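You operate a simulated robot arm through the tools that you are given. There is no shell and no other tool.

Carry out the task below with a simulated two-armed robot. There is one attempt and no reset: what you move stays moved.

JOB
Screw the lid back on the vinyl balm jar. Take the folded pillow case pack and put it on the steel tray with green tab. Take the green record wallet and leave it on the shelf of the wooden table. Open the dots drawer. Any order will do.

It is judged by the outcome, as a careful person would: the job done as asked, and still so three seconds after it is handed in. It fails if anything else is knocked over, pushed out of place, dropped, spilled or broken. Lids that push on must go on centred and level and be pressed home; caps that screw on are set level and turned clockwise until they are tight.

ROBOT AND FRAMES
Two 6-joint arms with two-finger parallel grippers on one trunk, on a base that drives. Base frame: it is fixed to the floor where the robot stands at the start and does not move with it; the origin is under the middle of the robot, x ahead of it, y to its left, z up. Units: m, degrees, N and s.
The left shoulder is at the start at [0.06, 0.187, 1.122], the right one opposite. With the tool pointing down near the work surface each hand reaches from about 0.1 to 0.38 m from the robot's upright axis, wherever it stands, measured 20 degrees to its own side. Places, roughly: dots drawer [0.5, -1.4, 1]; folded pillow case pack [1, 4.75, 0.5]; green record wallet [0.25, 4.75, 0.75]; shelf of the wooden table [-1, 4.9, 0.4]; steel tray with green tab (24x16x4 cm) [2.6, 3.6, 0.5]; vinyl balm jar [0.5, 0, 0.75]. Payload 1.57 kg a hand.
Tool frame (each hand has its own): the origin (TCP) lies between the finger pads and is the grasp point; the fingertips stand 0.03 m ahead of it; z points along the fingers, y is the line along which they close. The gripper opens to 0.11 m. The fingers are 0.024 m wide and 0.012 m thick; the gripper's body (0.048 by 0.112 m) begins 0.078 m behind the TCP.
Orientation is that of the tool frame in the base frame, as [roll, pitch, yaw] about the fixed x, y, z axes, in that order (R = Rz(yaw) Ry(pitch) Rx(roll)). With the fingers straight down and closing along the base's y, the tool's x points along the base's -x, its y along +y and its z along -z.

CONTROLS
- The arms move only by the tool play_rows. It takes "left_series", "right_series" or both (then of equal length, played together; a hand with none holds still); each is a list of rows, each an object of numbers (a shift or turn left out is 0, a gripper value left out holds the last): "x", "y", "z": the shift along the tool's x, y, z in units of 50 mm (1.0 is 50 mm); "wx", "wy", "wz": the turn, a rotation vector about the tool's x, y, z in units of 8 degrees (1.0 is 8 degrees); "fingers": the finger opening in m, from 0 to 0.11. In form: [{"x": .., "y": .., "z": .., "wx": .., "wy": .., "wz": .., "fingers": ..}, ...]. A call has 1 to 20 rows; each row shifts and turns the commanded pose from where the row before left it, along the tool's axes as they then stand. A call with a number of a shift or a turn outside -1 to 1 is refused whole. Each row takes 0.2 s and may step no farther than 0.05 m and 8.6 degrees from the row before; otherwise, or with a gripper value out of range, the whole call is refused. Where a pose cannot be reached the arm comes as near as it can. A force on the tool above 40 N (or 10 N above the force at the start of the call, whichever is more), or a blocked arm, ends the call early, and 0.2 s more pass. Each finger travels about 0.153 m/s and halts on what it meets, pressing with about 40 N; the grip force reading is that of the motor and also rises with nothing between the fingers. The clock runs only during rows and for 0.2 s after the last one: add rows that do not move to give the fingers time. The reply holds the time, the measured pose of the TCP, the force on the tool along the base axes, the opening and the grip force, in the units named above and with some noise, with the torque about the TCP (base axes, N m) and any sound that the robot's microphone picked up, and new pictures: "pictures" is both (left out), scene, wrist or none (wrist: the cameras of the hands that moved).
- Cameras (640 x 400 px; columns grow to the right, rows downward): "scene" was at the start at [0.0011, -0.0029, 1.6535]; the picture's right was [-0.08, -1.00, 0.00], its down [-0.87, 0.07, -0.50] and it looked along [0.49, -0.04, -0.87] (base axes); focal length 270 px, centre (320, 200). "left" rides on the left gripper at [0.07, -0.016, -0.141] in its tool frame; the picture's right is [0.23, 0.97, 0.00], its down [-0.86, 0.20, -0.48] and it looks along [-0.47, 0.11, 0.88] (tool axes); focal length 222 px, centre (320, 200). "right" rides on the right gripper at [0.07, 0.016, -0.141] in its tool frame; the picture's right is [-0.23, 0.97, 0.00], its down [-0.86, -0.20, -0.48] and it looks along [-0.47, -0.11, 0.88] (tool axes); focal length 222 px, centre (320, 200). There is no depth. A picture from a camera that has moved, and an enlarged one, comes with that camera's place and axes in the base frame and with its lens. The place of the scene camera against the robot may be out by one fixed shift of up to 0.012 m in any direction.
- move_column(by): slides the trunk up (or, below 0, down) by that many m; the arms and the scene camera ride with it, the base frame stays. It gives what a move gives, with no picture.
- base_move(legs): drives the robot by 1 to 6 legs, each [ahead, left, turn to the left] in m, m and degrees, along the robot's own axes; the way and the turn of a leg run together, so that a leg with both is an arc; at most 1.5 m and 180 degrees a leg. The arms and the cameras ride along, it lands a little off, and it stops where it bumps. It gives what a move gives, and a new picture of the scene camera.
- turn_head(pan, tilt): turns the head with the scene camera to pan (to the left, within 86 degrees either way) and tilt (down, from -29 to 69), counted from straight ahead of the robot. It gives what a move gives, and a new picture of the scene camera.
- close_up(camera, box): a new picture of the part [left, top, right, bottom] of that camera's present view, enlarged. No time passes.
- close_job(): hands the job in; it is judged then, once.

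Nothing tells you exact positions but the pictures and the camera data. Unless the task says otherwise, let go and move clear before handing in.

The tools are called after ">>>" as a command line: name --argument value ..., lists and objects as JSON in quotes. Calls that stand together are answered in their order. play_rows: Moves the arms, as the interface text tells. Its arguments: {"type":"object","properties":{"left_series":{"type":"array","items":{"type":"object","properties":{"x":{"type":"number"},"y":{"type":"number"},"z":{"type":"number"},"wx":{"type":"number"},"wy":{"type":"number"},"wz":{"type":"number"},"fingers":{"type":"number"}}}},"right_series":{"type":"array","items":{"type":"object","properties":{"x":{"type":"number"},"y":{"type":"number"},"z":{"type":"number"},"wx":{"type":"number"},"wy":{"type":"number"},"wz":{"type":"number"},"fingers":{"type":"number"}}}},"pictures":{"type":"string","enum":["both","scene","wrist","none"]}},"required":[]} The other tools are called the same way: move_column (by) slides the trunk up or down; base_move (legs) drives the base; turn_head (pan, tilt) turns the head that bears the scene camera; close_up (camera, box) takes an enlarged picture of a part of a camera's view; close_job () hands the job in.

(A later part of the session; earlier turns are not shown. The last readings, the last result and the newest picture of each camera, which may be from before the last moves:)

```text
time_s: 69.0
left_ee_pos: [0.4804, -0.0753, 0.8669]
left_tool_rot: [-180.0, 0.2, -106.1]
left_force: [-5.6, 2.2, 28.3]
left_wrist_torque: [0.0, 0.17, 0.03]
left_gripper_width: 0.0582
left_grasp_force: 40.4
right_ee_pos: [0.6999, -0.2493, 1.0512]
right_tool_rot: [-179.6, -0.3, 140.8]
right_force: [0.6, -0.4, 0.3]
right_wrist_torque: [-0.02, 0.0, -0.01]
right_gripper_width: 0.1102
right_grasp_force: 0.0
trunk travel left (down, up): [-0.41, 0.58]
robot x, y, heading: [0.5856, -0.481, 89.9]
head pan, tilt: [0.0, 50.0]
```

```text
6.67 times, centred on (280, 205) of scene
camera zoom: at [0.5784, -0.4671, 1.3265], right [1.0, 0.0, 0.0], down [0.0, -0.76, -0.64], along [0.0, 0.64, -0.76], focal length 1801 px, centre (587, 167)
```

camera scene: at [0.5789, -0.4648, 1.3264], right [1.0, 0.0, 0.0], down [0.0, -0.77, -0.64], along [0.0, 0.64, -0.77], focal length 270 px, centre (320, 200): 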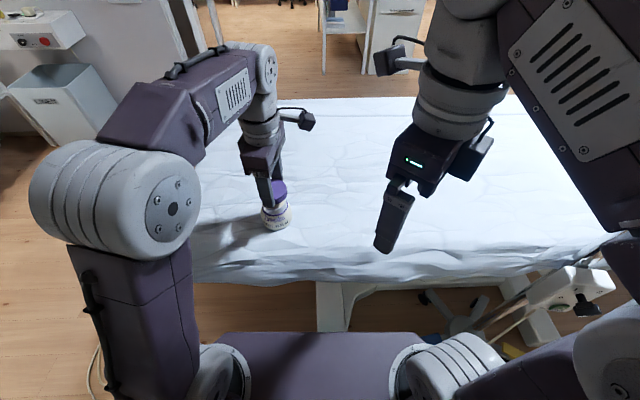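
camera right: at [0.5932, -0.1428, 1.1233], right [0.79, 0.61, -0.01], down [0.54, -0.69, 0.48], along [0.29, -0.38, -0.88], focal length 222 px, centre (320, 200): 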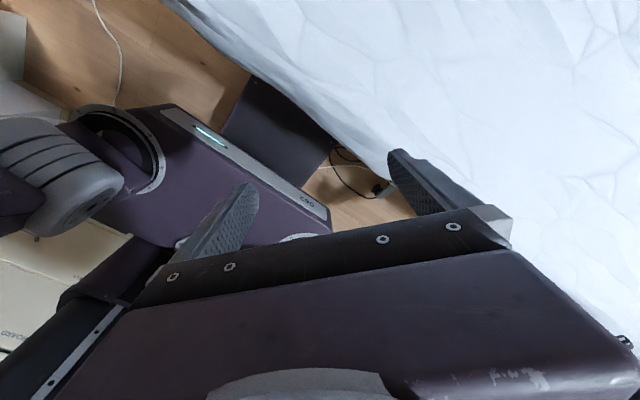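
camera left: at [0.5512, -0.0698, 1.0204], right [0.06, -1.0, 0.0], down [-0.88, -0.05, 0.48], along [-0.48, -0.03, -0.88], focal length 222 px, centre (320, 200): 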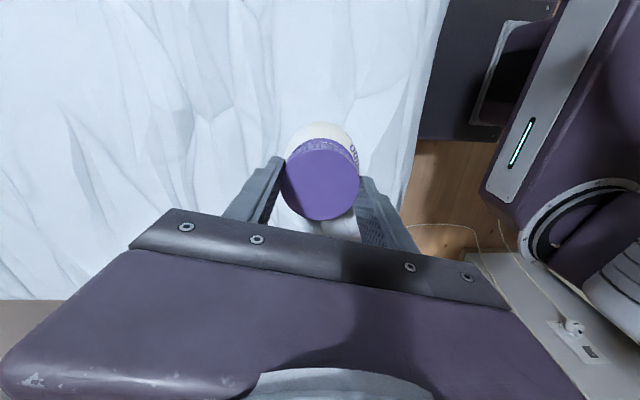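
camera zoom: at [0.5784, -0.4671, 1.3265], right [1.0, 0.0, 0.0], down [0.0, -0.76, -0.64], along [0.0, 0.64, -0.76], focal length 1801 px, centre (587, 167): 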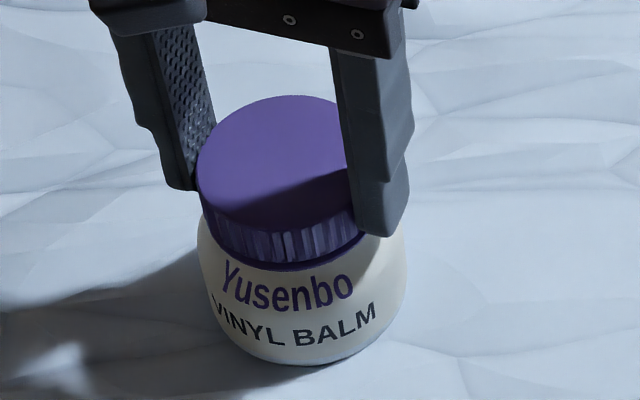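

>>> play_rows --left_series '[{"wz": 0.8, "y": 0.03}, {"wz": 0.8}, {"wz": 0.8}, {"wz": 0.8}, {"wz": 0.8}, {"wz": 0.8}, {"wz": 0.8}]' --pictures "none"

>>> close_up --camera "scene" --box '[255, 175, 305, 235]'

```text
time_s: 70.6
left_ee_pos: [0.4795, -0.0715, 0.8672]
left_tool_rot: [180.0, -0.1, -150.9]
left_force: [-1.1, 3.6, 18.0]
left_wrist_torque: [0.09, -0.03, -0.03]
left_gripper_width: 0.058
left_grasp_force: 40.1
right_ee_pos: [0.7014, -0.2484, 1.0517]
right_tool_rot: [-179.6, -0.3, 140.8]
right_force: [0.1, 0.3, -0.6]
right_wrist_torque: [0.0, 0.01, 0.0]
right_gripper_width: 0.1098
right_grasp_force: 0.2
trunk travel left (down, up): [-0.41, 0.58]
robot x, y, heading: [0.5849, -0.4845, 89.9]
head pan, tilt: [0.0, 50.0]
```

```text
6.67 times, centred on (280, 205) of scene
camera zoom: at [0.5791, -0.4659, 1.3264], right [1.0, 0.0, 0.0], down [0.0, -0.77, -0.64], along [0.0, 0.64, -0.77], focal length 1801 px, centre (587, 167)
```

zoom: 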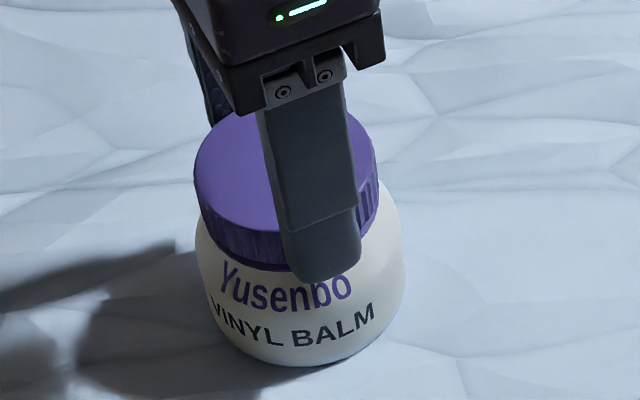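

The down force is easing as it turns, which fits the lid threading on. I continue.

>>> play_rows --left_series '[{"wz": 0.8}, {"wz": 0.8}, {"wz": 0.8}, {"wz": 0.8}, {"wz": 0.8}]' --pictures "none"

>>> close_up --camera "scene" --box '[255, 175, 305, 235]'

```text
time_s: 71.8
left_ee_pos: [0.4802, -0.0729, 0.8661]
left_tool_rot: [179.9, 0.0, 177.1]
left_force: [0.9, 2.6, 14.2]
left_wrist_torque: [0.09, -0.04, 0.07]
left_gripper_width: 0.058
left_grasp_force: 39.9
right_ee_pos: [0.7024, -0.248, 1.0524]
right_tool_rot: [-179.7, -0.2, 140.9]
right_force: [0.6, 0.9, -0.2]
right_wrist_torque: [-0.02, -0.02, 0.0]
right_gripper_width: 0.11
right_grasp_force: 0.0
trunk travel left (down, up): [-0.41, 0.58]
robot x, y, heading: [0.5854, -0.4836, 89.9]
head pan, tilt: [0.0, 50.0]
```

```text
6.67 times, centred on (280, 205) of scene
camera zoom: at [0.5793, -0.4656, 1.3264], right [1.0, 0.0, 0.0], down [0.0, -0.77, -0.64], along [0.0, 0.64, -0.77], focal length 1801 px, centre (587, 167)
```

zoom: 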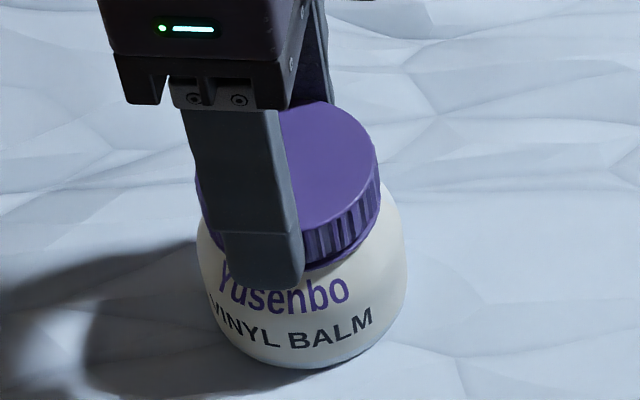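

>>> play_rows --left_series '[{"wz": 0.8}, {"wz": 0.8}, {"wz": 0.8}, {"wz": 0.8}]' --pictures "none"

>>> close_up --camera "scene" --box '[255, 175, 305, 235]'

```text
time_s: 72.8
left_ee_pos: [0.4785, -0.0744, 0.8677]
left_tool_rot: [-179.9, 0.0, 151.6]
left_force: [0.0, 0.1, 10.6]
left_wrist_torque: [-0.05, -0.05, 0.08]
left_gripper_width: 0.0584
left_grasp_force: 40.0
right_ee_pos: [0.7011, -0.249, 1.0524]
right_tool_rot: [-179.5, -0.2, 140.8]
right_force: [-0.1, 0.9, 0.5]
right_wrist_torque: [-0.01, 0.01, 0.0]
right_gripper_width: 0.11
right_grasp_force: 0.1
trunk travel left (down, up): [-0.41, 0.58]
robot x, y, heading: [0.5858, -0.4827, 90.0]
head pan, tilt: [0.0, 50.0]
```

```text
6.67 times, centred on (280, 205) of scene
camera zoom: at [0.5793, -0.4658, 1.3264], right [1.0, 0.0, 0.0], down [0.0, -0.77, -0.64], along [0.0, 0.64, -0.77], focal length 1801 px, centre (587, 167)
```

zoom: 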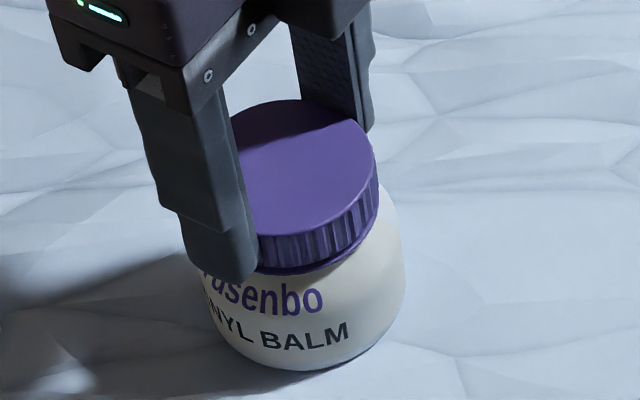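

The label began to turn with the lid because my down force had faded to 10 N. I'll open, wind the hand back counter-clockwise, regrip, press harder and turn again.

>>> play_rows --left_series '[{"fingers": 0.085}, {}, {"wz": -1}, {"wz": -1}, {"wz": -1}, {"wz": -1}, {"wz": -1}, {"wz": -1}, {"wz": -1}, {"wz": -1}, {"wz": -1}, {"wz": -1}, {"wz": -1}, {"wz": -1}, {"wz": -1}, {"wz": -1}, {"wz": -1}, {"wz": -1}, {"wz": -1}, {"wz": -1}]' --pictures "wrist"

>>> close_up --camera "scene" --box '[255, 175, 305, 235]'

>>> close_up --camera "left" --box '[260, 100, 380, 230]'

```text
time_s: 77.0
left_ee_pos: [0.479, -0.0732, 0.8664]
left_tool_rot: [179.9, 0.0, -64.1]
left_force: [-0.3, 0.0, 0.8]
left_wrist_torque: [0.01, -0.01, 0.0]
left_gripper_width: 0.0851
left_grasp_force: 0.0
right_ee_pos: [0.7008, -0.2483, 1.0514]
right_tool_rot: [-179.5, -0.2, 140.8]
right_force: [0.2, -0.6, -0.6]
right_wrist_torque: [0.0, 0.03, 0.0]
right_gripper_width: 0.1099
right_grasp_force: 0.0
trunk travel left (down, up): [-0.41, 0.58]
robot x, y, heading: [0.5866, -0.4844, 89.9]
head pan, tilt: [0.0, 50.0]
camera left: at [0.5232, -0.1293, 1.0096], right [-0.78, -0.63, 0.0], down [-0.55, 0.68, 0.48], along [-0.3, 0.37, -0.88], focal length 222 px, centre (320, 200)
```

left: 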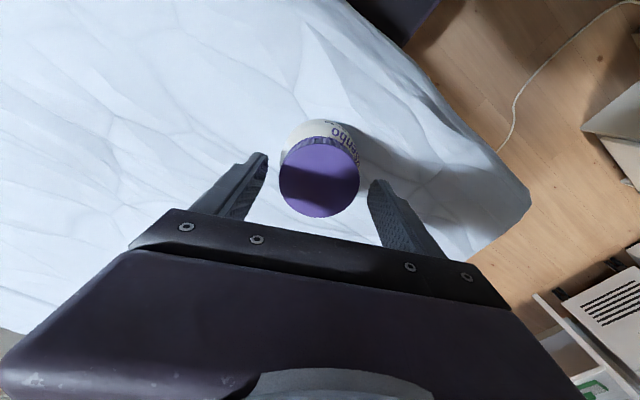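

```text
6.67 times, centred on (280, 205) of scene
camera zoom: at [0.5789, -0.4646, 1.3264], right [1.0, 0.0, 0.0], down [0.0, -0.77, -0.64], along [0.0, 0.64, -0.77], focal length 1801 px, centre (587, 167)
```

zoom: 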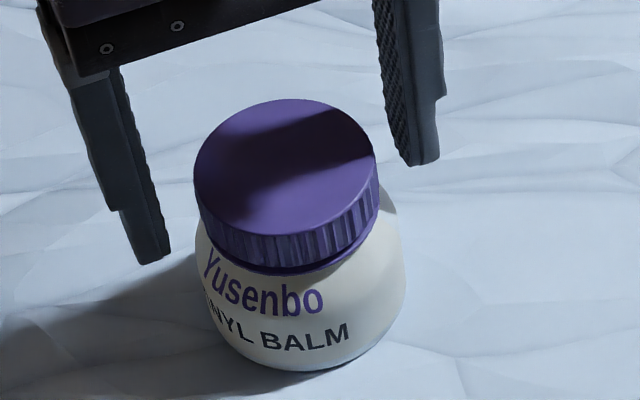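

```text
3.08 times, centred on (320, 165) of left
camera zoom: at [0.5232, -0.1293, 1.0096], right [-0.78, -0.63, 0.0], down [-0.55, 0.68, 0.48], along [-0.3, 0.37, -0.88], focal length 684 px, centre (320, 308)
```

zoom: 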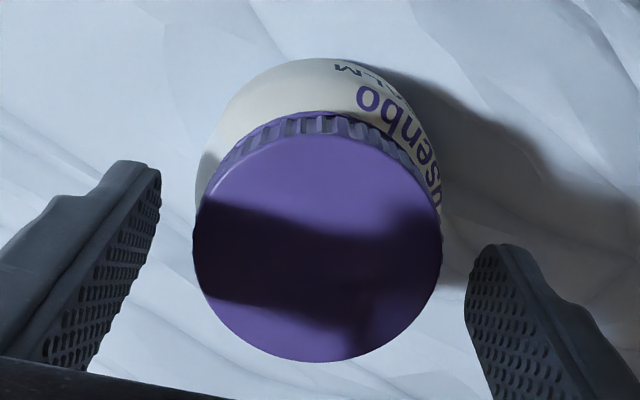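

>>> play_rows --left_series '[{"z": -0.04}, {"fingers": 0.045}, {}, {}, {"z": 0.05}, {"z": 0.05}, {}]' --pictures "none"

>>> close_up --camera "scene" --box '[255, 175, 305, 235]'

```text
time_s: 78.7
left_ee_pos: [0.4809, -0.0728, 0.8671]
left_tool_rot: [-179.7, 0.5, -64.3]
left_force: [-1.2, -3.6, 20.1]
left_wrist_torque: [-0.85, 0.12, 0.02]
left_gripper_width: 0.0584
left_grasp_force: 39.8
right_ee_pos: [0.7004, -0.2493, 1.051]
right_tool_rot: [-179.5, -0.3, 140.9]
right_force: [-0.4, 0.2, 0.2]
right_wrist_torque: [0.0, 0.0, 0.0]
right_gripper_width: 0.1099
right_grasp_force: 0.1
trunk travel left (down, up): [-0.41, 0.58]
robot x, y, heading: [0.5861, -0.4868, 90.4]
head pan, tilt: [0.0, 50.0]
stopped in row 7 (left hand): the force on the tool passed its limit at 41 N (the readings are from after the stop); the commanded pose is now the measured one
```

```text
6.67 times, centred on (280, 205) of scene
camera zoom: at [0.5793, -0.4673, 1.3263], right [1.0, 0.0, 0.0], down [0.0, -0.76, -0.64], along [0.0, 0.64, -0.76], focal length 1801 px, centre (587, 167)
```

zoom: 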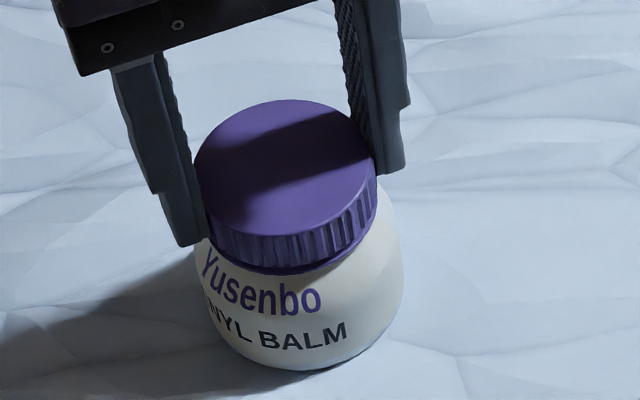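

>>> play_rows --left_series '[{"wz": 0.8, "z": 0.02}, {"wz": 0.8, "z": 0.02}, {"wz": 0.8}, {"wz": 0.8}]' --pictures "none"

>>> close_up --camera "scene" --box '[255, 175, 305, 235]'

```text
time_s: 79.5
left_ee_pos: [0.4811, -0.0725, 0.8661]
left_tool_rot: [-179.6, 0.9, -81.5]
left_force: [3.8, -6.1, 22.0]
left_wrist_torque: [-0.6, 0.0, 0.05]
left_gripper_width: 0.0582
left_grasp_force: 40.2
right_ee_pos: [0.7013, -0.2494, 1.0518]
right_tool_rot: [-179.6, -0.3, 140.8]
right_force: [-0.2, -0.3, 0.4]
right_wrist_torque: [0.0, -0.01, 0.0]
right_gripper_width: 0.1101
right_grasp_force: 0.1
trunk travel left (down, up): [-0.41, 0.58]
robot x, y, heading: [0.5827, -0.4835, 89.9]
head pan, tilt: [0.0, 50.0]
stopped in row 3 (left hand): the force on the tool passed its limit at 41 N (the readings are from after the stop); the commanded pose is now the measured one
```

```text
6.67 times, centred on (280, 205) of scene
camera zoom: at [0.5796, -0.4677, 1.3262], right [1.0, 0.0, 0.0], down [0.0, -0.76, -0.64], along [0.0, 0.64, -0.76], focal length 1801 px, centre (587, 167)
```

zoom: 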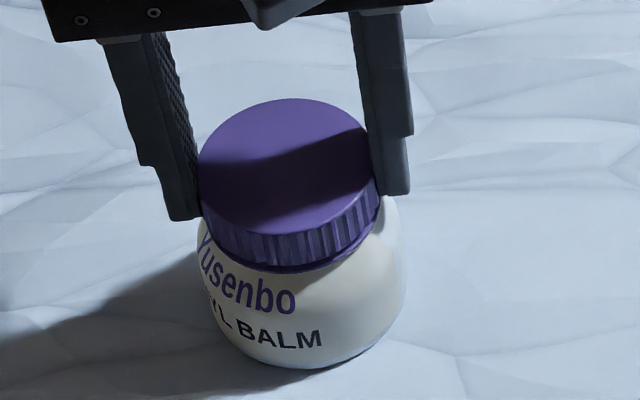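

The lid and jar now turn as one, which suggests it is tight, but I want to confirm by holding the jar. I've worked out a feasible right-hand approach (pointing left, about 24° down) and set it up from a fresh pointing-down posture.

>>> play_rows --right_series '[{"wz": -0.9}, {"wz": -0.9}, {"wz": -0.9}, {"wz": -0.9}, {"y": 0.8, "z": 0.47}, {"y": 0.8, "z": 0.47}, {"y": 0.8, "z": 0.47}, {"wy": 1}, {"wy": 1}, {"wy": 1}, {"wy": 1}, {"wy": 1}, {"wy": 1}, {"wy": 1}, {"wy": 1}]'

```text
time_s: 82.7
left_ee_pos: [0.4811, -0.0716, 0.8664]
left_tool_rot: [-179.8, 0.8, -81.6]
left_force: [4.2, -0.9, 25.3]
left_wrist_torque: [-0.01, -0.07, 0.03]
left_gripper_width: 0.0583
left_grasp_force: 40.4
right_ee_pos: [0.7237, -0.1319, 0.9815]
right_tool_rot: [-179.6, -64.6, 169.4]
right_force: [1.0, 1.2, 0.6]
right_wrist_torque: [0.02, 0.01, 0.0]
right_gripper_width: 0.11
right_grasp_force: 0.1
trunk travel left (down, up): [-0.41, 0.58]
robot x, y, heading: [0.5839, -0.4842, 89.9]
head pan, tilt: [0.0, 50.0]
camera scene: at [0.5804, -0.4673, 1.3265], right [1.0, 0.0, 0.0], down [0.0, -0.76, -0.64], along [0.0, 0.64, -0.76], focal length 270 px, centre (320, 200)
camera right: at [0.823, -0.1326, 1.1042], right [0.27, 0.94, -0.21], down [0.75, -0.34, -0.57], along [-0.6, 0.0, -0.8], focal length 222 px, centre (320, 200)
```

scene: 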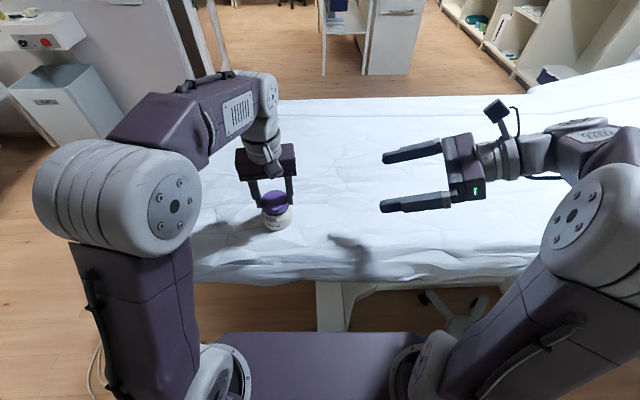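
right: 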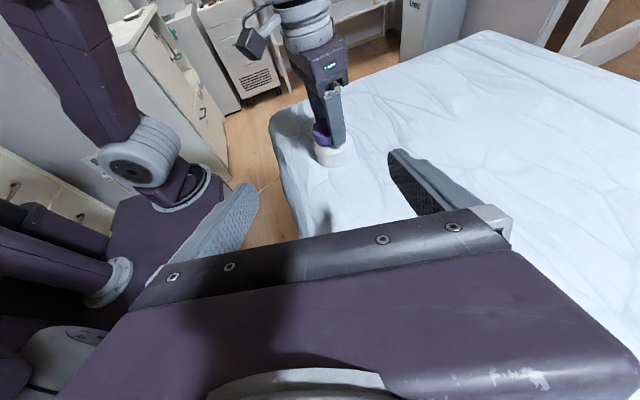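

That posture works. Now I bring the right hand down to the start of its approach line, then look before sliding in.

>>> play_rows --right_series '[{"x": -0.206, "y": 0.05, "z": 0.64}, {"x": -0.206, "y": 0.05, "z": 0.64}, {"x": -0.206, "y": 0.05, "z": 0.64}, {"x": -0.206, "y": 0.05, "z": 0.64}, {"x": -0.206, "y": 0.05, "z": 0.64}]'

>>> close_up --camera "right" --box '[200, 40, 500, 240]'

```text
time_s: 83.9
left_ee_pos: [0.4816, -0.0713, 0.8645]
left_tool_rot: [-179.7, 0.8, -81.6]
left_force: [3.2, -2.0, 19.7]
left_wrist_torque: [-0.05, -0.02, 0.02]
left_gripper_width: 0.058
left_grasp_force: 39.9
right_ee_pos: [0.6056, -0.0973, 0.8651]
right_tool_rot: [-179.4, -64.3, 169.3]
right_force: [0.3, -0.2, -0.1]
right_wrist_torque: [0.01, 0.01, -0.01]
right_gripper_width: 0.1097
right_grasp_force: 0.0
trunk travel left (down, up): [-0.41, 0.58]
robot x, y, heading: [0.582, -0.4797, 90.1]
head pan, tilt: [0.0, 50.0]
camera scene: at [0.58, -0.4671, 1.3264], right [1.0, 0.0, 0.0], down [0.0, -0.76, -0.64], along [0.0, 0.64, -0.76], focal length 270 px, centre (320, 200)
camera right: at [0.7043, -0.0979, 0.9883], right [0.27, 0.94, -0.21], down [0.75, -0.34, -0.56], along [-0.6, 0.0, -0.8], focal length 222 px, centre (320, 200)
```

scene: 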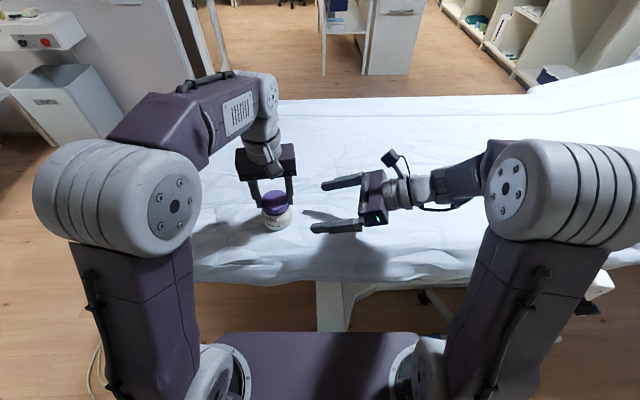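
right: 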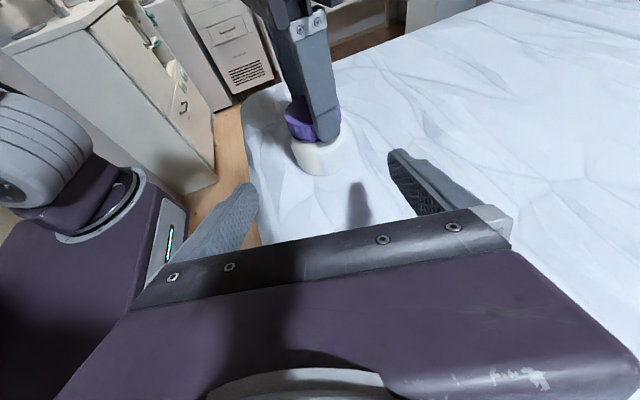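

```text
2.00 times, centred on (350, 140) of right
camera zoom: at [0.7043, -0.0979, 0.9883], right [0.27, 0.94, -0.21], down [0.75, -0.34, -0.56], along [-0.6, 0.0, -0.8], focal length 444 px, centre (260, 320)
```

zoom: 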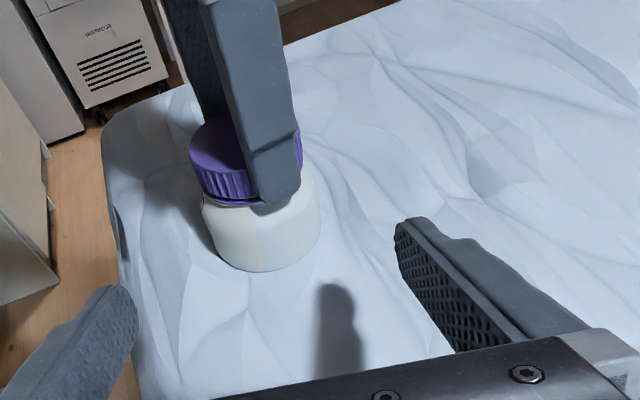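

>>> play_rows --right_series '[{"z": 0.7}, {"z": 0.7}, {"z": 0.7}]'

>>> close_up --camera "right" --box '[200, 40, 500, 240]'

>>> close_up --camera "scene" --box '[220, 140, 380, 240]'

```text
time_s: 84.7
left_ee_pos: [0.4807, -0.0715, 0.8658]
left_tool_rot: [-179.8, 0.7, -81.5]
left_force: [2.9, -3.0, 16.3]
left_wrist_torque: [-0.07, -0.04, 0.02]
left_gripper_width: 0.0582
left_grasp_force: 40.3
right_ee_pos: [0.5112, -0.0805, 0.8199]
right_tool_rot: [-179.6, -64.5, 169.3]
right_force: [-0.5, 0.4, 0.3]
right_wrist_torque: [0.04, 0.01, 0.02]
right_gripper_width: 0.1103
right_grasp_force: 0.1
trunk travel left (down, up): [-0.41, 0.58]
robot x, y, heading: [0.5848, -0.4819, 90.2]
head pan, tilt: [0.0, 50.0]
camera scene: at [0.5799, -0.4669, 1.3264], right [1.0, 0.0, 0.0], down [0.0, -0.76, -0.64], along [0.0, 0.64, -0.76], focal length 270 px, centre (320, 200)
camera right: at [0.6108, -0.081, 0.9433], right [0.27, 0.94, -0.21], down [0.75, -0.34, -0.56], along [-0.6, 0.0, -0.8], focal length 222 px, centre (320, 200)
```

scene: 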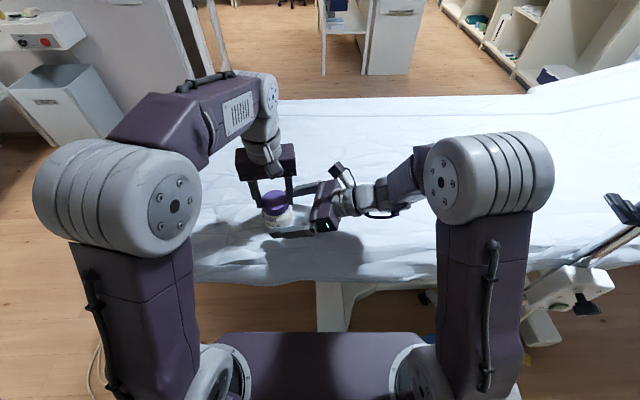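
right: 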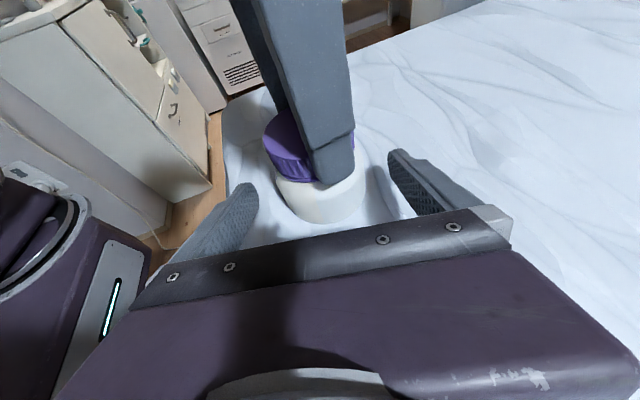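

```text
2.00 times, centred on (350, 140) of right
camera zoom: at [0.6108, -0.081, 0.9433], right [0.27, 0.94, -0.21], down [0.75, -0.34, -0.56], along [-0.6, 0.0, -0.8], focal length 444 px, centre (260, 320)
```

zoom: 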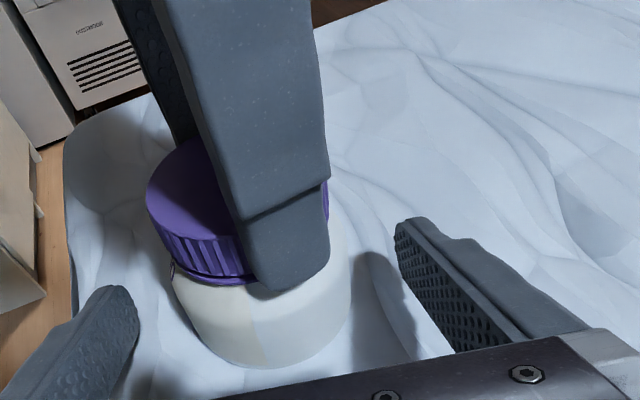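

```text
4.00 times, centred on (300, 190) of scene
camera zoom: at [0.5799, -0.4669, 1.3264], right [1.0, 0.0, 0.0], down [0.0, -0.76, -0.64], along [0.0, 0.64, -0.76], focal length 1081 px, centre (400, 240)
```

zoom: 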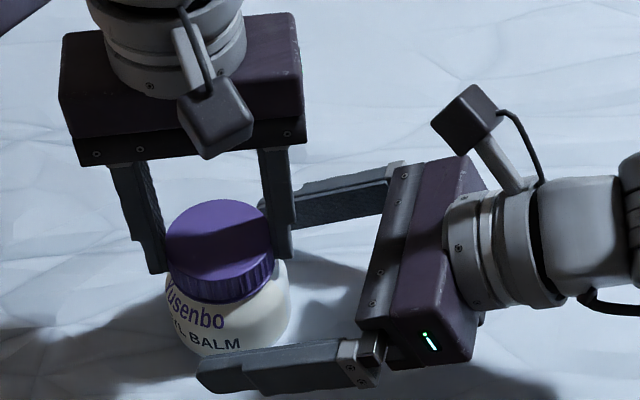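

Lined up. I let the left fingers off the lid, move the right hand the last 3 cm and grip the jar body.

>>> play_rows --left_series '[{"fingers": 0.075}, {}, {}, {}, {}, {}]' --right_series '[{}, {}, {"z": 0.3}, {"z": 0.3}, {"fingers": 0.055}, {"fingers": 0.055}]' --pictures "none"

>>> play_rows --right_series '[{}, {}]'

>>> close_up --camera "scene" --box '[220, 140, 380, 240]'

```text
time_s: 86.1
left_ee_pos: [0.4799, -0.0697, 0.8654]
left_tool_rot: [-179.7, 0.7, -81.6]
left_force: [0.5, 0.6, 0.4]
left_wrist_torque: [-0.04, 0.0, -0.05]
left_gripper_width: 0.0749
left_grasp_force: 0.0
right_ee_pos: [0.4846, -0.0741, 0.806]
right_tool_rot: [-179.2, -64.4, 169.1]
right_force: [-0.7, -0.8, -0.3]
right_wrist_torque: [-0.01, 0.0, -0.02]
right_gripper_width: 0.071
right_grasp_force: 39.8
trunk travel left (down, up): [-0.41, 0.58]
robot x, y, heading: [0.5842, -0.4822, 89.9]
head pan, tilt: [0.0, 50.0]
```

```text
time_s: 86.7
left_ee_pos: [0.4801, -0.07, 0.8648]
left_tool_rot: [-179.7, 0.7, -81.5]
left_force: [-0.7, -0.8, 0.4]
left_wrist_torque: [-0.03, -0.01, 0.02]
left_gripper_width: 0.0753
left_grasp_force: 0.1
right_ee_pos: [0.4842, -0.0745, 0.8057]
right_tool_rot: [-179.3, -64.4, 168.9]
right_force: [-1.2, -0.5, 0.4]
right_wrist_torque: [-0.03, -0.01, 0.0]
right_gripper_width: 0.0711
right_grasp_force: 40.1
trunk travel left (down, up): [-0.41, 0.58]
robot x, y, heading: [0.5859, -0.4867, 90.1]
head pan, tilt: [0.0, 50.0]
camera scene: at [0.5789, -0.4644, 1.3264], right [1.0, 0.0, 0.0], down [0.0, -0.77, -0.64], along [0.0, 0.64, -0.77], focal length 270 px, centre (320, 200)
camera right: at [0.5839, -0.0747, 0.9294], right [0.27, 0.94, -0.21], down [0.75, -0.34, -0.56], along [-0.6, -0.01, -0.8], focal length 222 px, centre (320, 200)
```

scene: 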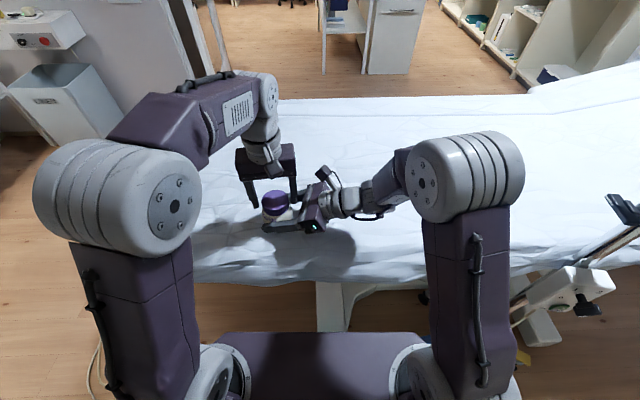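
right: 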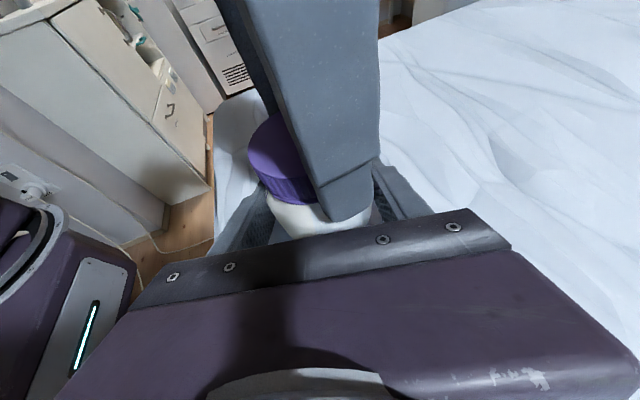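

```text
4.00 times, centred on (300, 190) of scene
camera zoom: at [0.5789, -0.4644, 1.3264], right [1.0, 0.0, 0.0], down [0.0, -0.77, -0.64], along [0.0, 0.64, -0.77], focal length 1081 px, centre (400, 240)
```

zoom: 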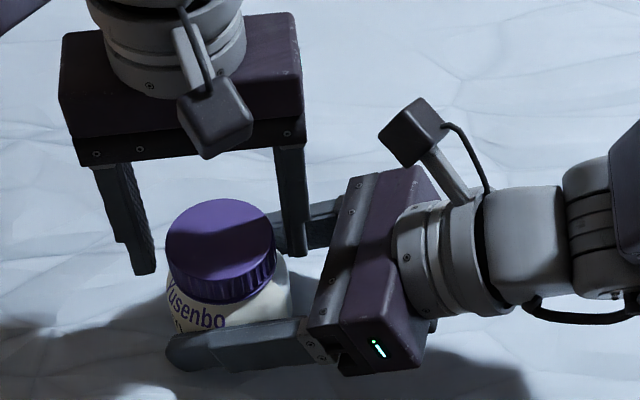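

The jar is held firmly. I centre the left hand on the lid, grip it, and turn clockwise while reading the torque.

>>> play_rows --left_series '[{"x": 0.1, "y": -0.066}, {"fingers": 0.045}, {}, {}, {"wz": 0.6, "z": 0.02}, {"wz": 0.6, "z": 0.02}]' --pictures "none"

>>> close_up --camera "scene" --box '[220, 140, 380, 240]'

```text
time_s: 88.1
left_ee_pos: [0.4835, -0.0769, 0.8627]
left_tool_rot: [-180.0, 0.7, -91.1]
left_force: [-25.8, -15.7, 17.9]
left_wrist_torque: [-0.14, 0.44, 1.31]
left_gripper_width: 0.0585
left_grasp_force: 40.4
right_ee_pos: [0.4865, -0.0733, 0.8058]
right_tool_rot: [-179.2, -64.2, 168.5]
right_force: [22.5, 14.8, -7.6]
right_wrist_torque: [-0.76, 0.99, -1.29]
right_gripper_width: 0.0712
right_grasp_force: 39.9
trunk travel left (down, up): [-0.41, 0.58]
robot x, y, heading: [0.5806, -0.4846, 90.3]
head pan, tilt: [0.0, 50.0]
```

```text
4.00 times, centred on (300, 190) of scene
camera zoom: at [0.5787, -0.4656, 1.3265], right [1.0, 0.0, 0.0], down [0.0, -0.77, -0.64], along [0.0, 0.64, -0.77], focal length 1081 px, centre (400, 240)
```

zoom: 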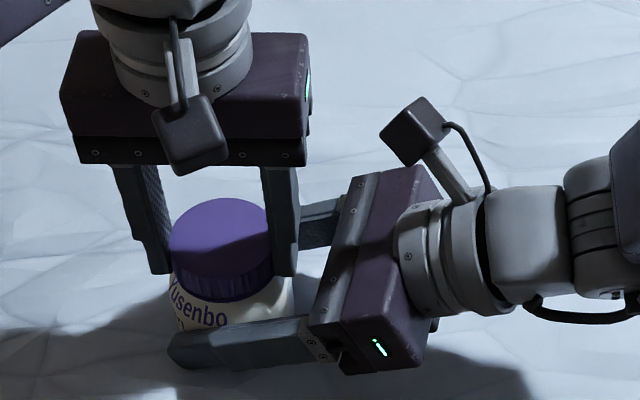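

Torque jumped to 1.3 N·m with the jar held, so the lid is tight. I release the left hand and lift it straight up, then release the right and back out along its approach.

>>> play_rows --left_series '[{"fingers": 0.095}, {}, {}, {"z": -0.5}, {"z": -0.8}, {"z": -0.8}, {"z": -0.4}]' --pictures "none"

>>> play_rows --right_series '[{"fingers": 0.11}, {"fingers": 0.11}, {}, {"z": -0.5}, {"z": -0.7}, {"z": -0.7}, {"z": -0.7}]'

>>> close_up --camera "scene" --box '[240, 160, 320, 240]'

```text
time_s: 89.7
left_ee_pos: [0.4828, -0.076, 0.9877]
left_tool_rot: [-179.8, 0.7, -91.2]
left_force: [-0.6, -0.9, 0.0]
left_wrist_torque: [-0.03, -0.01, 0.03]
left_gripper_width: 0.0951
left_grasp_force: 0.0
right_ee_pos: [0.4833, -0.074, 0.8058]
right_tool_rot: [-179.2, -64.4, 168.9]
right_force: [-0.1, -1.3, 0.0]
right_wrist_torque: [0.0, -0.04, 0.01]
right_gripper_width: 0.0715
right_grasp_force: 39.7
trunk travel left (down, up): [-0.41, 0.58]
robot x, y, heading: [0.582, -0.4841, 89.9]
head pan, tilt: [0.0, 50.0]
```

```text
time_s: 91.3
left_ee_pos: [0.4839, -0.0783, 0.9872]
left_tool_rot: [-180.0, 0.7, -91.2]
left_force: [0.2, -0.5, -0.6]
left_wrist_torque: [-0.02, 0.02, 0.0]
left_gripper_width: 0.0948
left_grasp_force: 0.1
right_ee_pos: [0.6, -0.097, 0.8635]
right_tool_rot: [-179.2, -64.5, 169.0]
right_force: [0.6, -0.4, -0.5]
right_wrist_torque: [0.02, -0.02, 0.03]
right_gripper_width: 0.1099
right_grasp_force: 0.0
trunk travel left (down, up): [-0.41, 0.58]
robot x, y, heading: [0.5822, -0.4842, 90.2]
head pan, tilt: [0.0, 50.0]
camera scene: at [0.5795, -0.4649, 1.3264], right [1.0, 0.0, 0.0], down [0.0, -0.77, -0.64], along [0.0, 0.64, -0.77], focal length 270 px, centre (320, 200)
camera right: at [0.6993, -0.0968, 0.9857], right [0.27, 0.94, -0.21], down [0.75, -0.34, -0.56], along [-0.6, -0.01, -0.8], focal length 222 px, centre (320, 200)
```

scene: 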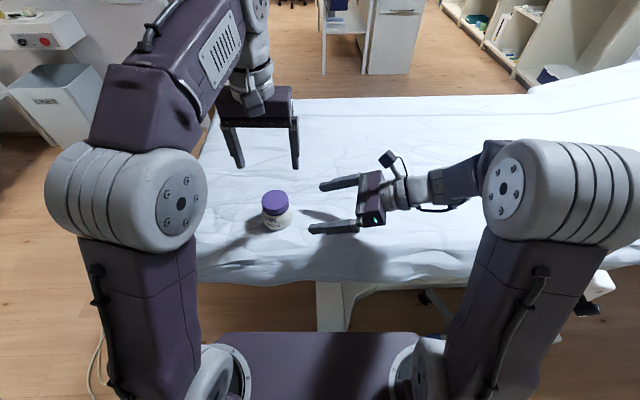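
right: 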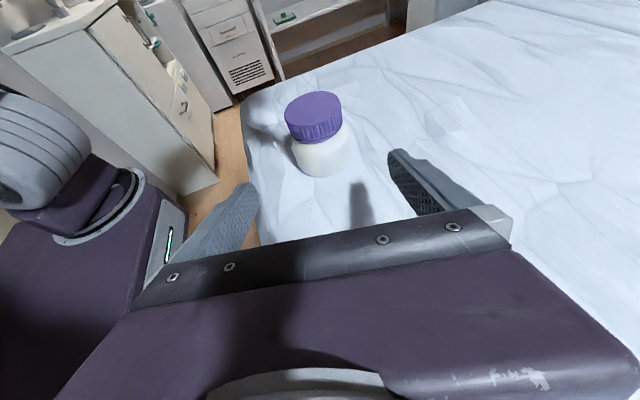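

```text
5.00 times, centred on (280, 200) of scene
camera zoom: at [0.5795, -0.4649, 1.3264], right [1.0, 0.0, 0.0], down [0.0, -0.77, -0.64], along [0.0, 0.64, -0.77], focal length 1351 px, centre (520, 200)
```

zoom: 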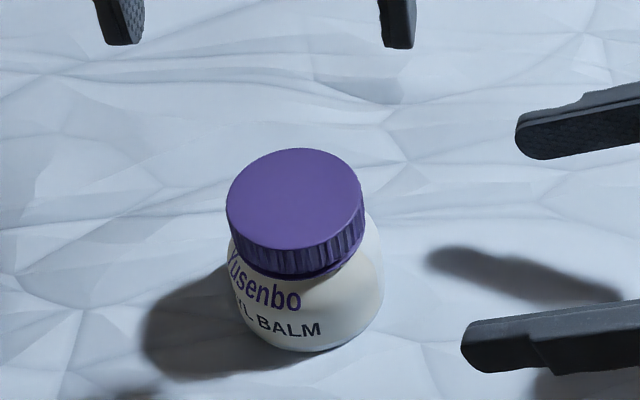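

>>> close_up --camera "scene" --box '[255, 180, 297, 236]'

>>> close_up --camera "right" --box '[270, 80, 370, 190]'

>>> close_up --camera "left" --box '[240, 80, 400, 220]'

```text
7.14 times, centred on (276, 208) of scene
camera zoom: at [0.5795, -0.4649, 1.3264], right [1.0, 0.0, 0.0], down [0.0, -0.77, -0.64], along [0.0, 0.64, -0.77], focal length 1930 px, centre (634, 143)
```

zoom: 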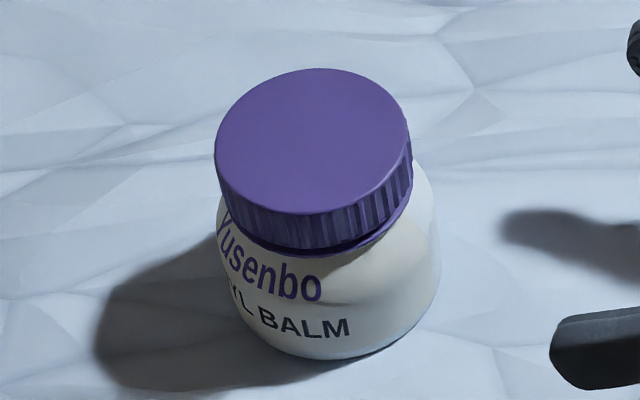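

```text
3.64 times, centred on (320, 135) of right
camera zoom: at [0.6993, -0.0968, 0.9857], right [0.27, 0.94, -0.21], down [0.75, -0.34, -0.56], along [-0.6, -0.01, -0.8], focal length 808 px, centre (320, 436)
```

zoom: 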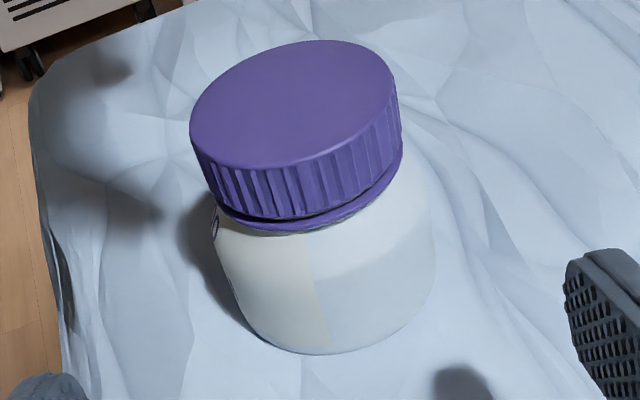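

```text
2.86 times, centred on (320, 150) of left
camera zoom: at [0.4974, -0.1499, 1.1302], right [-0.98, -0.21, -0.01], down [-0.18, 0.85, 0.49], along [-0.1, 0.48, -0.87], focal length 635 px, centre (320, 343)
```

zoom: 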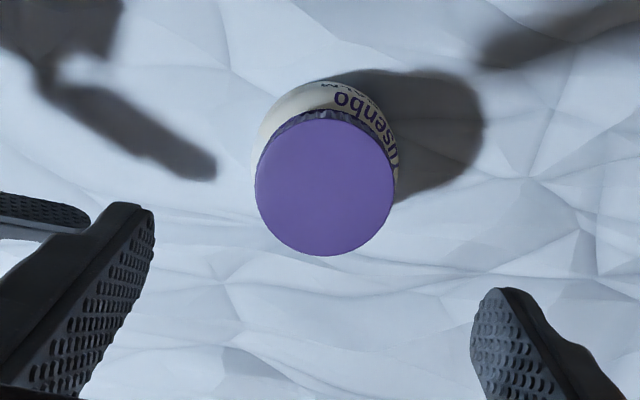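

The lid is level and seated by the neck ring. Next is the drawer: I bring the right hand up and back to pointing down, then back away from the bed.

>>> play_rows --right_series '[{"x": 0.6, "z": -0.29}, {"x": 0.6, "z": -0.29}, {"x": 0.6, "z": -0.29}, {"wy": -1}, {"wy": -1}, {"wy": -1}, {"wy": -1}, {"wy": -1}, {"wy": -1}, {"wy": -1}, {"wy": -1}]' --pictures "none"

>>> base_move --legs '[[-0.28, 0, 0]]'

>>> turn_head --pan 86 --tilt 30

>>> turn_head --pan -86 --tilt 30

```text
time_s: 93.6
left_ee_pos: [0.4772, -0.0755, 0.987]
left_tool_rot: [179.5, 0.6, -90.4]
left_force: [-5.4, -0.4, -0.3]
left_wrist_torque: [-0.06, -0.53, 0.03]
left_gripper_width: 0.0945
left_grasp_force: 0.1
right_ee_pos: [0.6037, -0.0943, 0.9646]
right_tool_rot: [180.0, -5.7, 169.1]
right_force: [3.4, -0.9, 0.6]
right_wrist_torque: [0.06, 0.75, -0.08]
right_gripper_width: 0.1102
right_grasp_force: 0.0
trunk travel left (down, up): [-0.41, 0.58]
robot x, y, heading: [0.583, -0.4862, 89.9]
head pan, tilt: [0.0, 50.0]
stopped in row 11 (left hand): the force on the tool passed its limit at 64 N (the readings are from after the stop); the commanded pose is now the measured one
```

```text
time_s: 95.5
left_ee_pos: [0.4787, -0.3548, 0.9878]
left_tool_rot: [179.5, 0.6, -90.5]
left_force: [-12.8, -0.6, -4.9]
left_wrist_torque: [0.02, -1.42, 0.11]
left_gripper_width: 0.095
left_grasp_force: 0.0
right_ee_pos: [0.6047, -0.3721, 0.9652]
right_tool_rot: [179.9, -5.8, 169.1]
right_force: [13.7, -0.4, 5.3]
right_wrist_torque: [0.14, 2.32, -0.34]
right_gripper_width: 0.1099
right_grasp_force: 0.1
trunk travel left (down, up): [-0.41, 0.58]
robot x, y, heading: [0.5811, -0.7658, 89.9]
head pan, tilt: [0.0, 50.0]
camera scene: at [0.5789, -0.7439, 1.3264], right [1.0, 0.0, 0.0], down [0.0, -0.77, -0.64], along [0.0, 0.64, -0.77], focal length 270 px, centre (320, 200)
```

scene: 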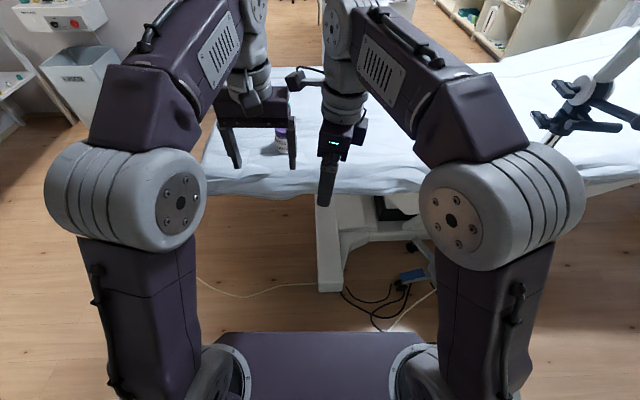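

```text
time_s: 97.1
left_ee_pos: [0.4779, -0.3538, 0.987]
left_tool_rot: [179.4, 0.6, -90.6]
left_force: [-6.3, -0.4, -1.4]
left_wrist_torque: [-0.02, -0.6, 0.09]
left_gripper_width: 0.0952
left_grasp_force: 0.1
right_ee_pos: [0.6042, -0.3712, 0.9647]
right_tool_rot: [179.9, -5.7, 169.2]
right_force: [5.5, 1.5, 1.3]
right_wrist_torque: [0.02, 0.96, -0.16]
right_gripper_width: 0.1104
right_grasp_force: 0.0
trunk travel left (down, up): [-0.41, 0.58]
robot x, y, heading: [0.5816, -0.7641, 90.1]
head pan, tilt: [85.9, 30.0]
camera scene: at [0.4886, -0.8134, 1.3559], right [0.07, 1.0, 0.0], down [0.5, -0.04, -0.87], along [-0.86, 0.06, -0.5], focal length 270 px, centre (320, 200)
```

scene: 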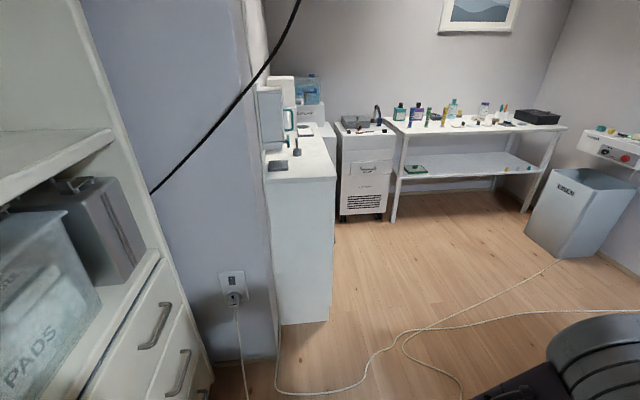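

```text
time_s: 99.7
left_ee_pos: [0.4782, -0.3537, 0.9863]
left_tool_rot: [179.4, 0.6, -90.5]
left_force: [-6.6, 0.2, -3.3]
left_wrist_torque: [-0.06, -0.74, 0.07]
left_gripper_width: 0.0948
left_grasp_force: 0.0
right_ee_pos: [0.6051, -0.3718, 0.9639]
right_tool_rot: [-180.0, -5.7, 169.1]
right_force: [7.2, -0.2, 3.2]
right_wrist_torque: [0.11, 1.29, -0.18]
right_gripper_width: 0.1096
right_grasp_force: 0.0
trunk travel left (down, up): [-0.41, 0.58]
robot x, y, heading: [0.5837, -0.7652, 90.1]
head pan, tilt: [-85.9, 30.0]
camera scene: at [0.6691, -0.8135, 1.3559], right [0.07, -1.0, 0.0], down [-0.5, -0.04, -0.87], along [0.86, 0.06, -0.5], focal length 270 px, centre (320, 200)
```

scene: 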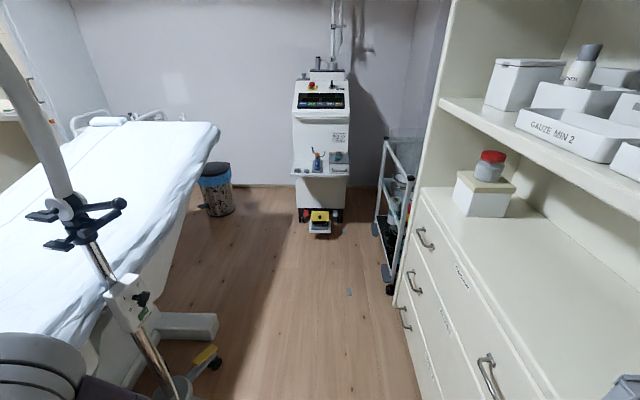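

The two hands are touching each other lightly (the right gripper swung against the left). I separate them and pull both in toward the robot.

>>> play_rows --left_series '[{"y": 0.5}, {"y": 0.6}, {"y": 0.5, "x": 0.3}, {"x": 0.6}, {"x": 0.6}]' --right_series '[{"x": -0.8, "y": 0.15}, {"x": -0.8, "y": 0.15}, {"x": -0.8, "y": 0.15}, {"x": -0.8, "y": -0.4}, {"y": -0.8, "x": -0.15}]' --pictures "none"

>>> base_move --legs '[[0.06, 0, 0], [0, 0, 90], [0, 0, 90]]'

>>> turn_head --pan 0 --tilt 30

```text
time_s: 100.9
left_ee_pos: [0.3956, -0.4305, 0.9866]
left_tool_rot: [179.5, 0.7, -90.5]
left_force: [0.2, -0.3, -0.4]
left_wrist_torque: [0.04, 0.04, -0.01]
left_gripper_width: 0.095
left_grasp_force: 0.0
right_ee_pos: [0.7612, -0.4432, 0.9492]
right_tool_rot: [179.8, -5.7, 169.1]
right_force: [-0.1, -0.1, -0.6]
right_wrist_torque: [0.03, -0.01, 0.0]
right_gripper_width: 0.1101
right_grasp_force: 0.0
trunk travel left (down, up): [-0.41, 0.58]
robot x, y, heading: [0.5841, -0.7638, 89.9]
head pan, tilt: [-85.9, 30.0]
```

```text
time_s: 109.6
left_ee_pos: [0.7853, -1.0281, 0.9872]
left_tool_rot: [179.5, 0.6, 92.0]
left_force: [-0.1, 0.4, 0.2]
left_wrist_torque: [-0.04, -0.01, 0.01]
left_gripper_width: 0.0948
left_grasp_force: 0.1
right_ee_pos: [0.4209, -1.032, 0.9488]
right_tool_rot: [-180.0, -5.7, -8.4]
right_force: [0.5, -0.3, -0.3]
right_wrist_torque: [-0.01, 0.0, -0.01]
right_gripper_width: 0.1101
right_grasp_force: 0.1
trunk travel left (down, up): [-0.41, 0.58]
robot x, y, heading: [0.5842, -0.7033, -87.6]
head pan, tilt: [-85.9, 30.0]
camera scene: at [0.4865, -0.651, 1.3559], right [-0.11, 0.99, 0.0], down [0.5, 0.06, -0.87], along [-0.86, -0.1, -0.5], focal length 270 px, centre (320, 200)
```

scene: 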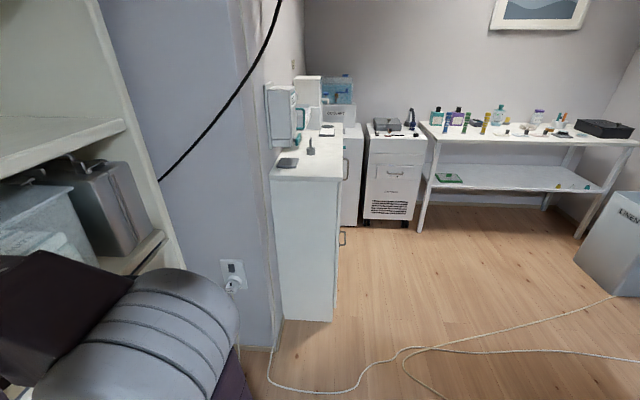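

```text
time_s: 111.2
left_ee_pos: [0.7849, -1.0274, 0.9868]
left_tool_rot: [179.5, 0.6, 92.0]
left_force: [0.1, 1.0, 0.1]
left_wrist_torque: [0.01, -0.03, -0.03]
left_gripper_width: 0.0952
left_grasp_force: 0.1
right_ee_pos: [0.4206, -1.0313, 0.9483]
right_tool_rot: [179.9, -5.7, -8.5]
right_force: [0.1, -0.3, -0.6]
right_wrist_torque: [0.03, -0.02, -0.01]
right_gripper_width: 0.1101
right_grasp_force: 0.0
trunk travel left (down, up): [-0.41, 0.58]
robot x, y, heading: [0.5821, -0.7042, -87.5]
head pan, tilt: [0.0, 30.0]
camera scene: at [0.5802, -0.731, 1.3559], right [-1.0, -0.04, 0.0], down [-0.02, 0.5, -0.87], along [0.04, -0.87, -0.5], focal length 270 px, centre (320, 200)
```

scene: 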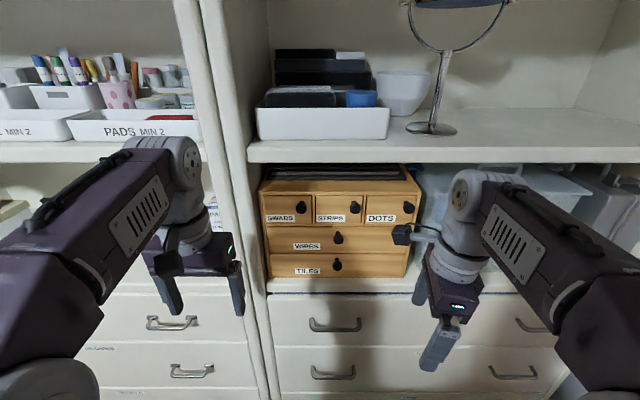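

>>> close_up --camera "scene" --box '[250, 150, 430, 290]'

```text
2.86 times, centred on (340, 220) of scene
camera zoom: at [0.5802, -0.731, 1.3559], right [-1.0, -0.04, 0.0], down [-0.02, 0.5, -0.87], along [0.04, -0.87, -0.5], focal length 772 px, centre (263, 143)
```

zoom: 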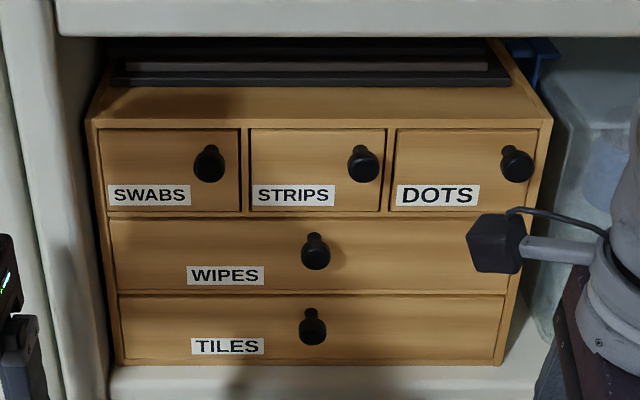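

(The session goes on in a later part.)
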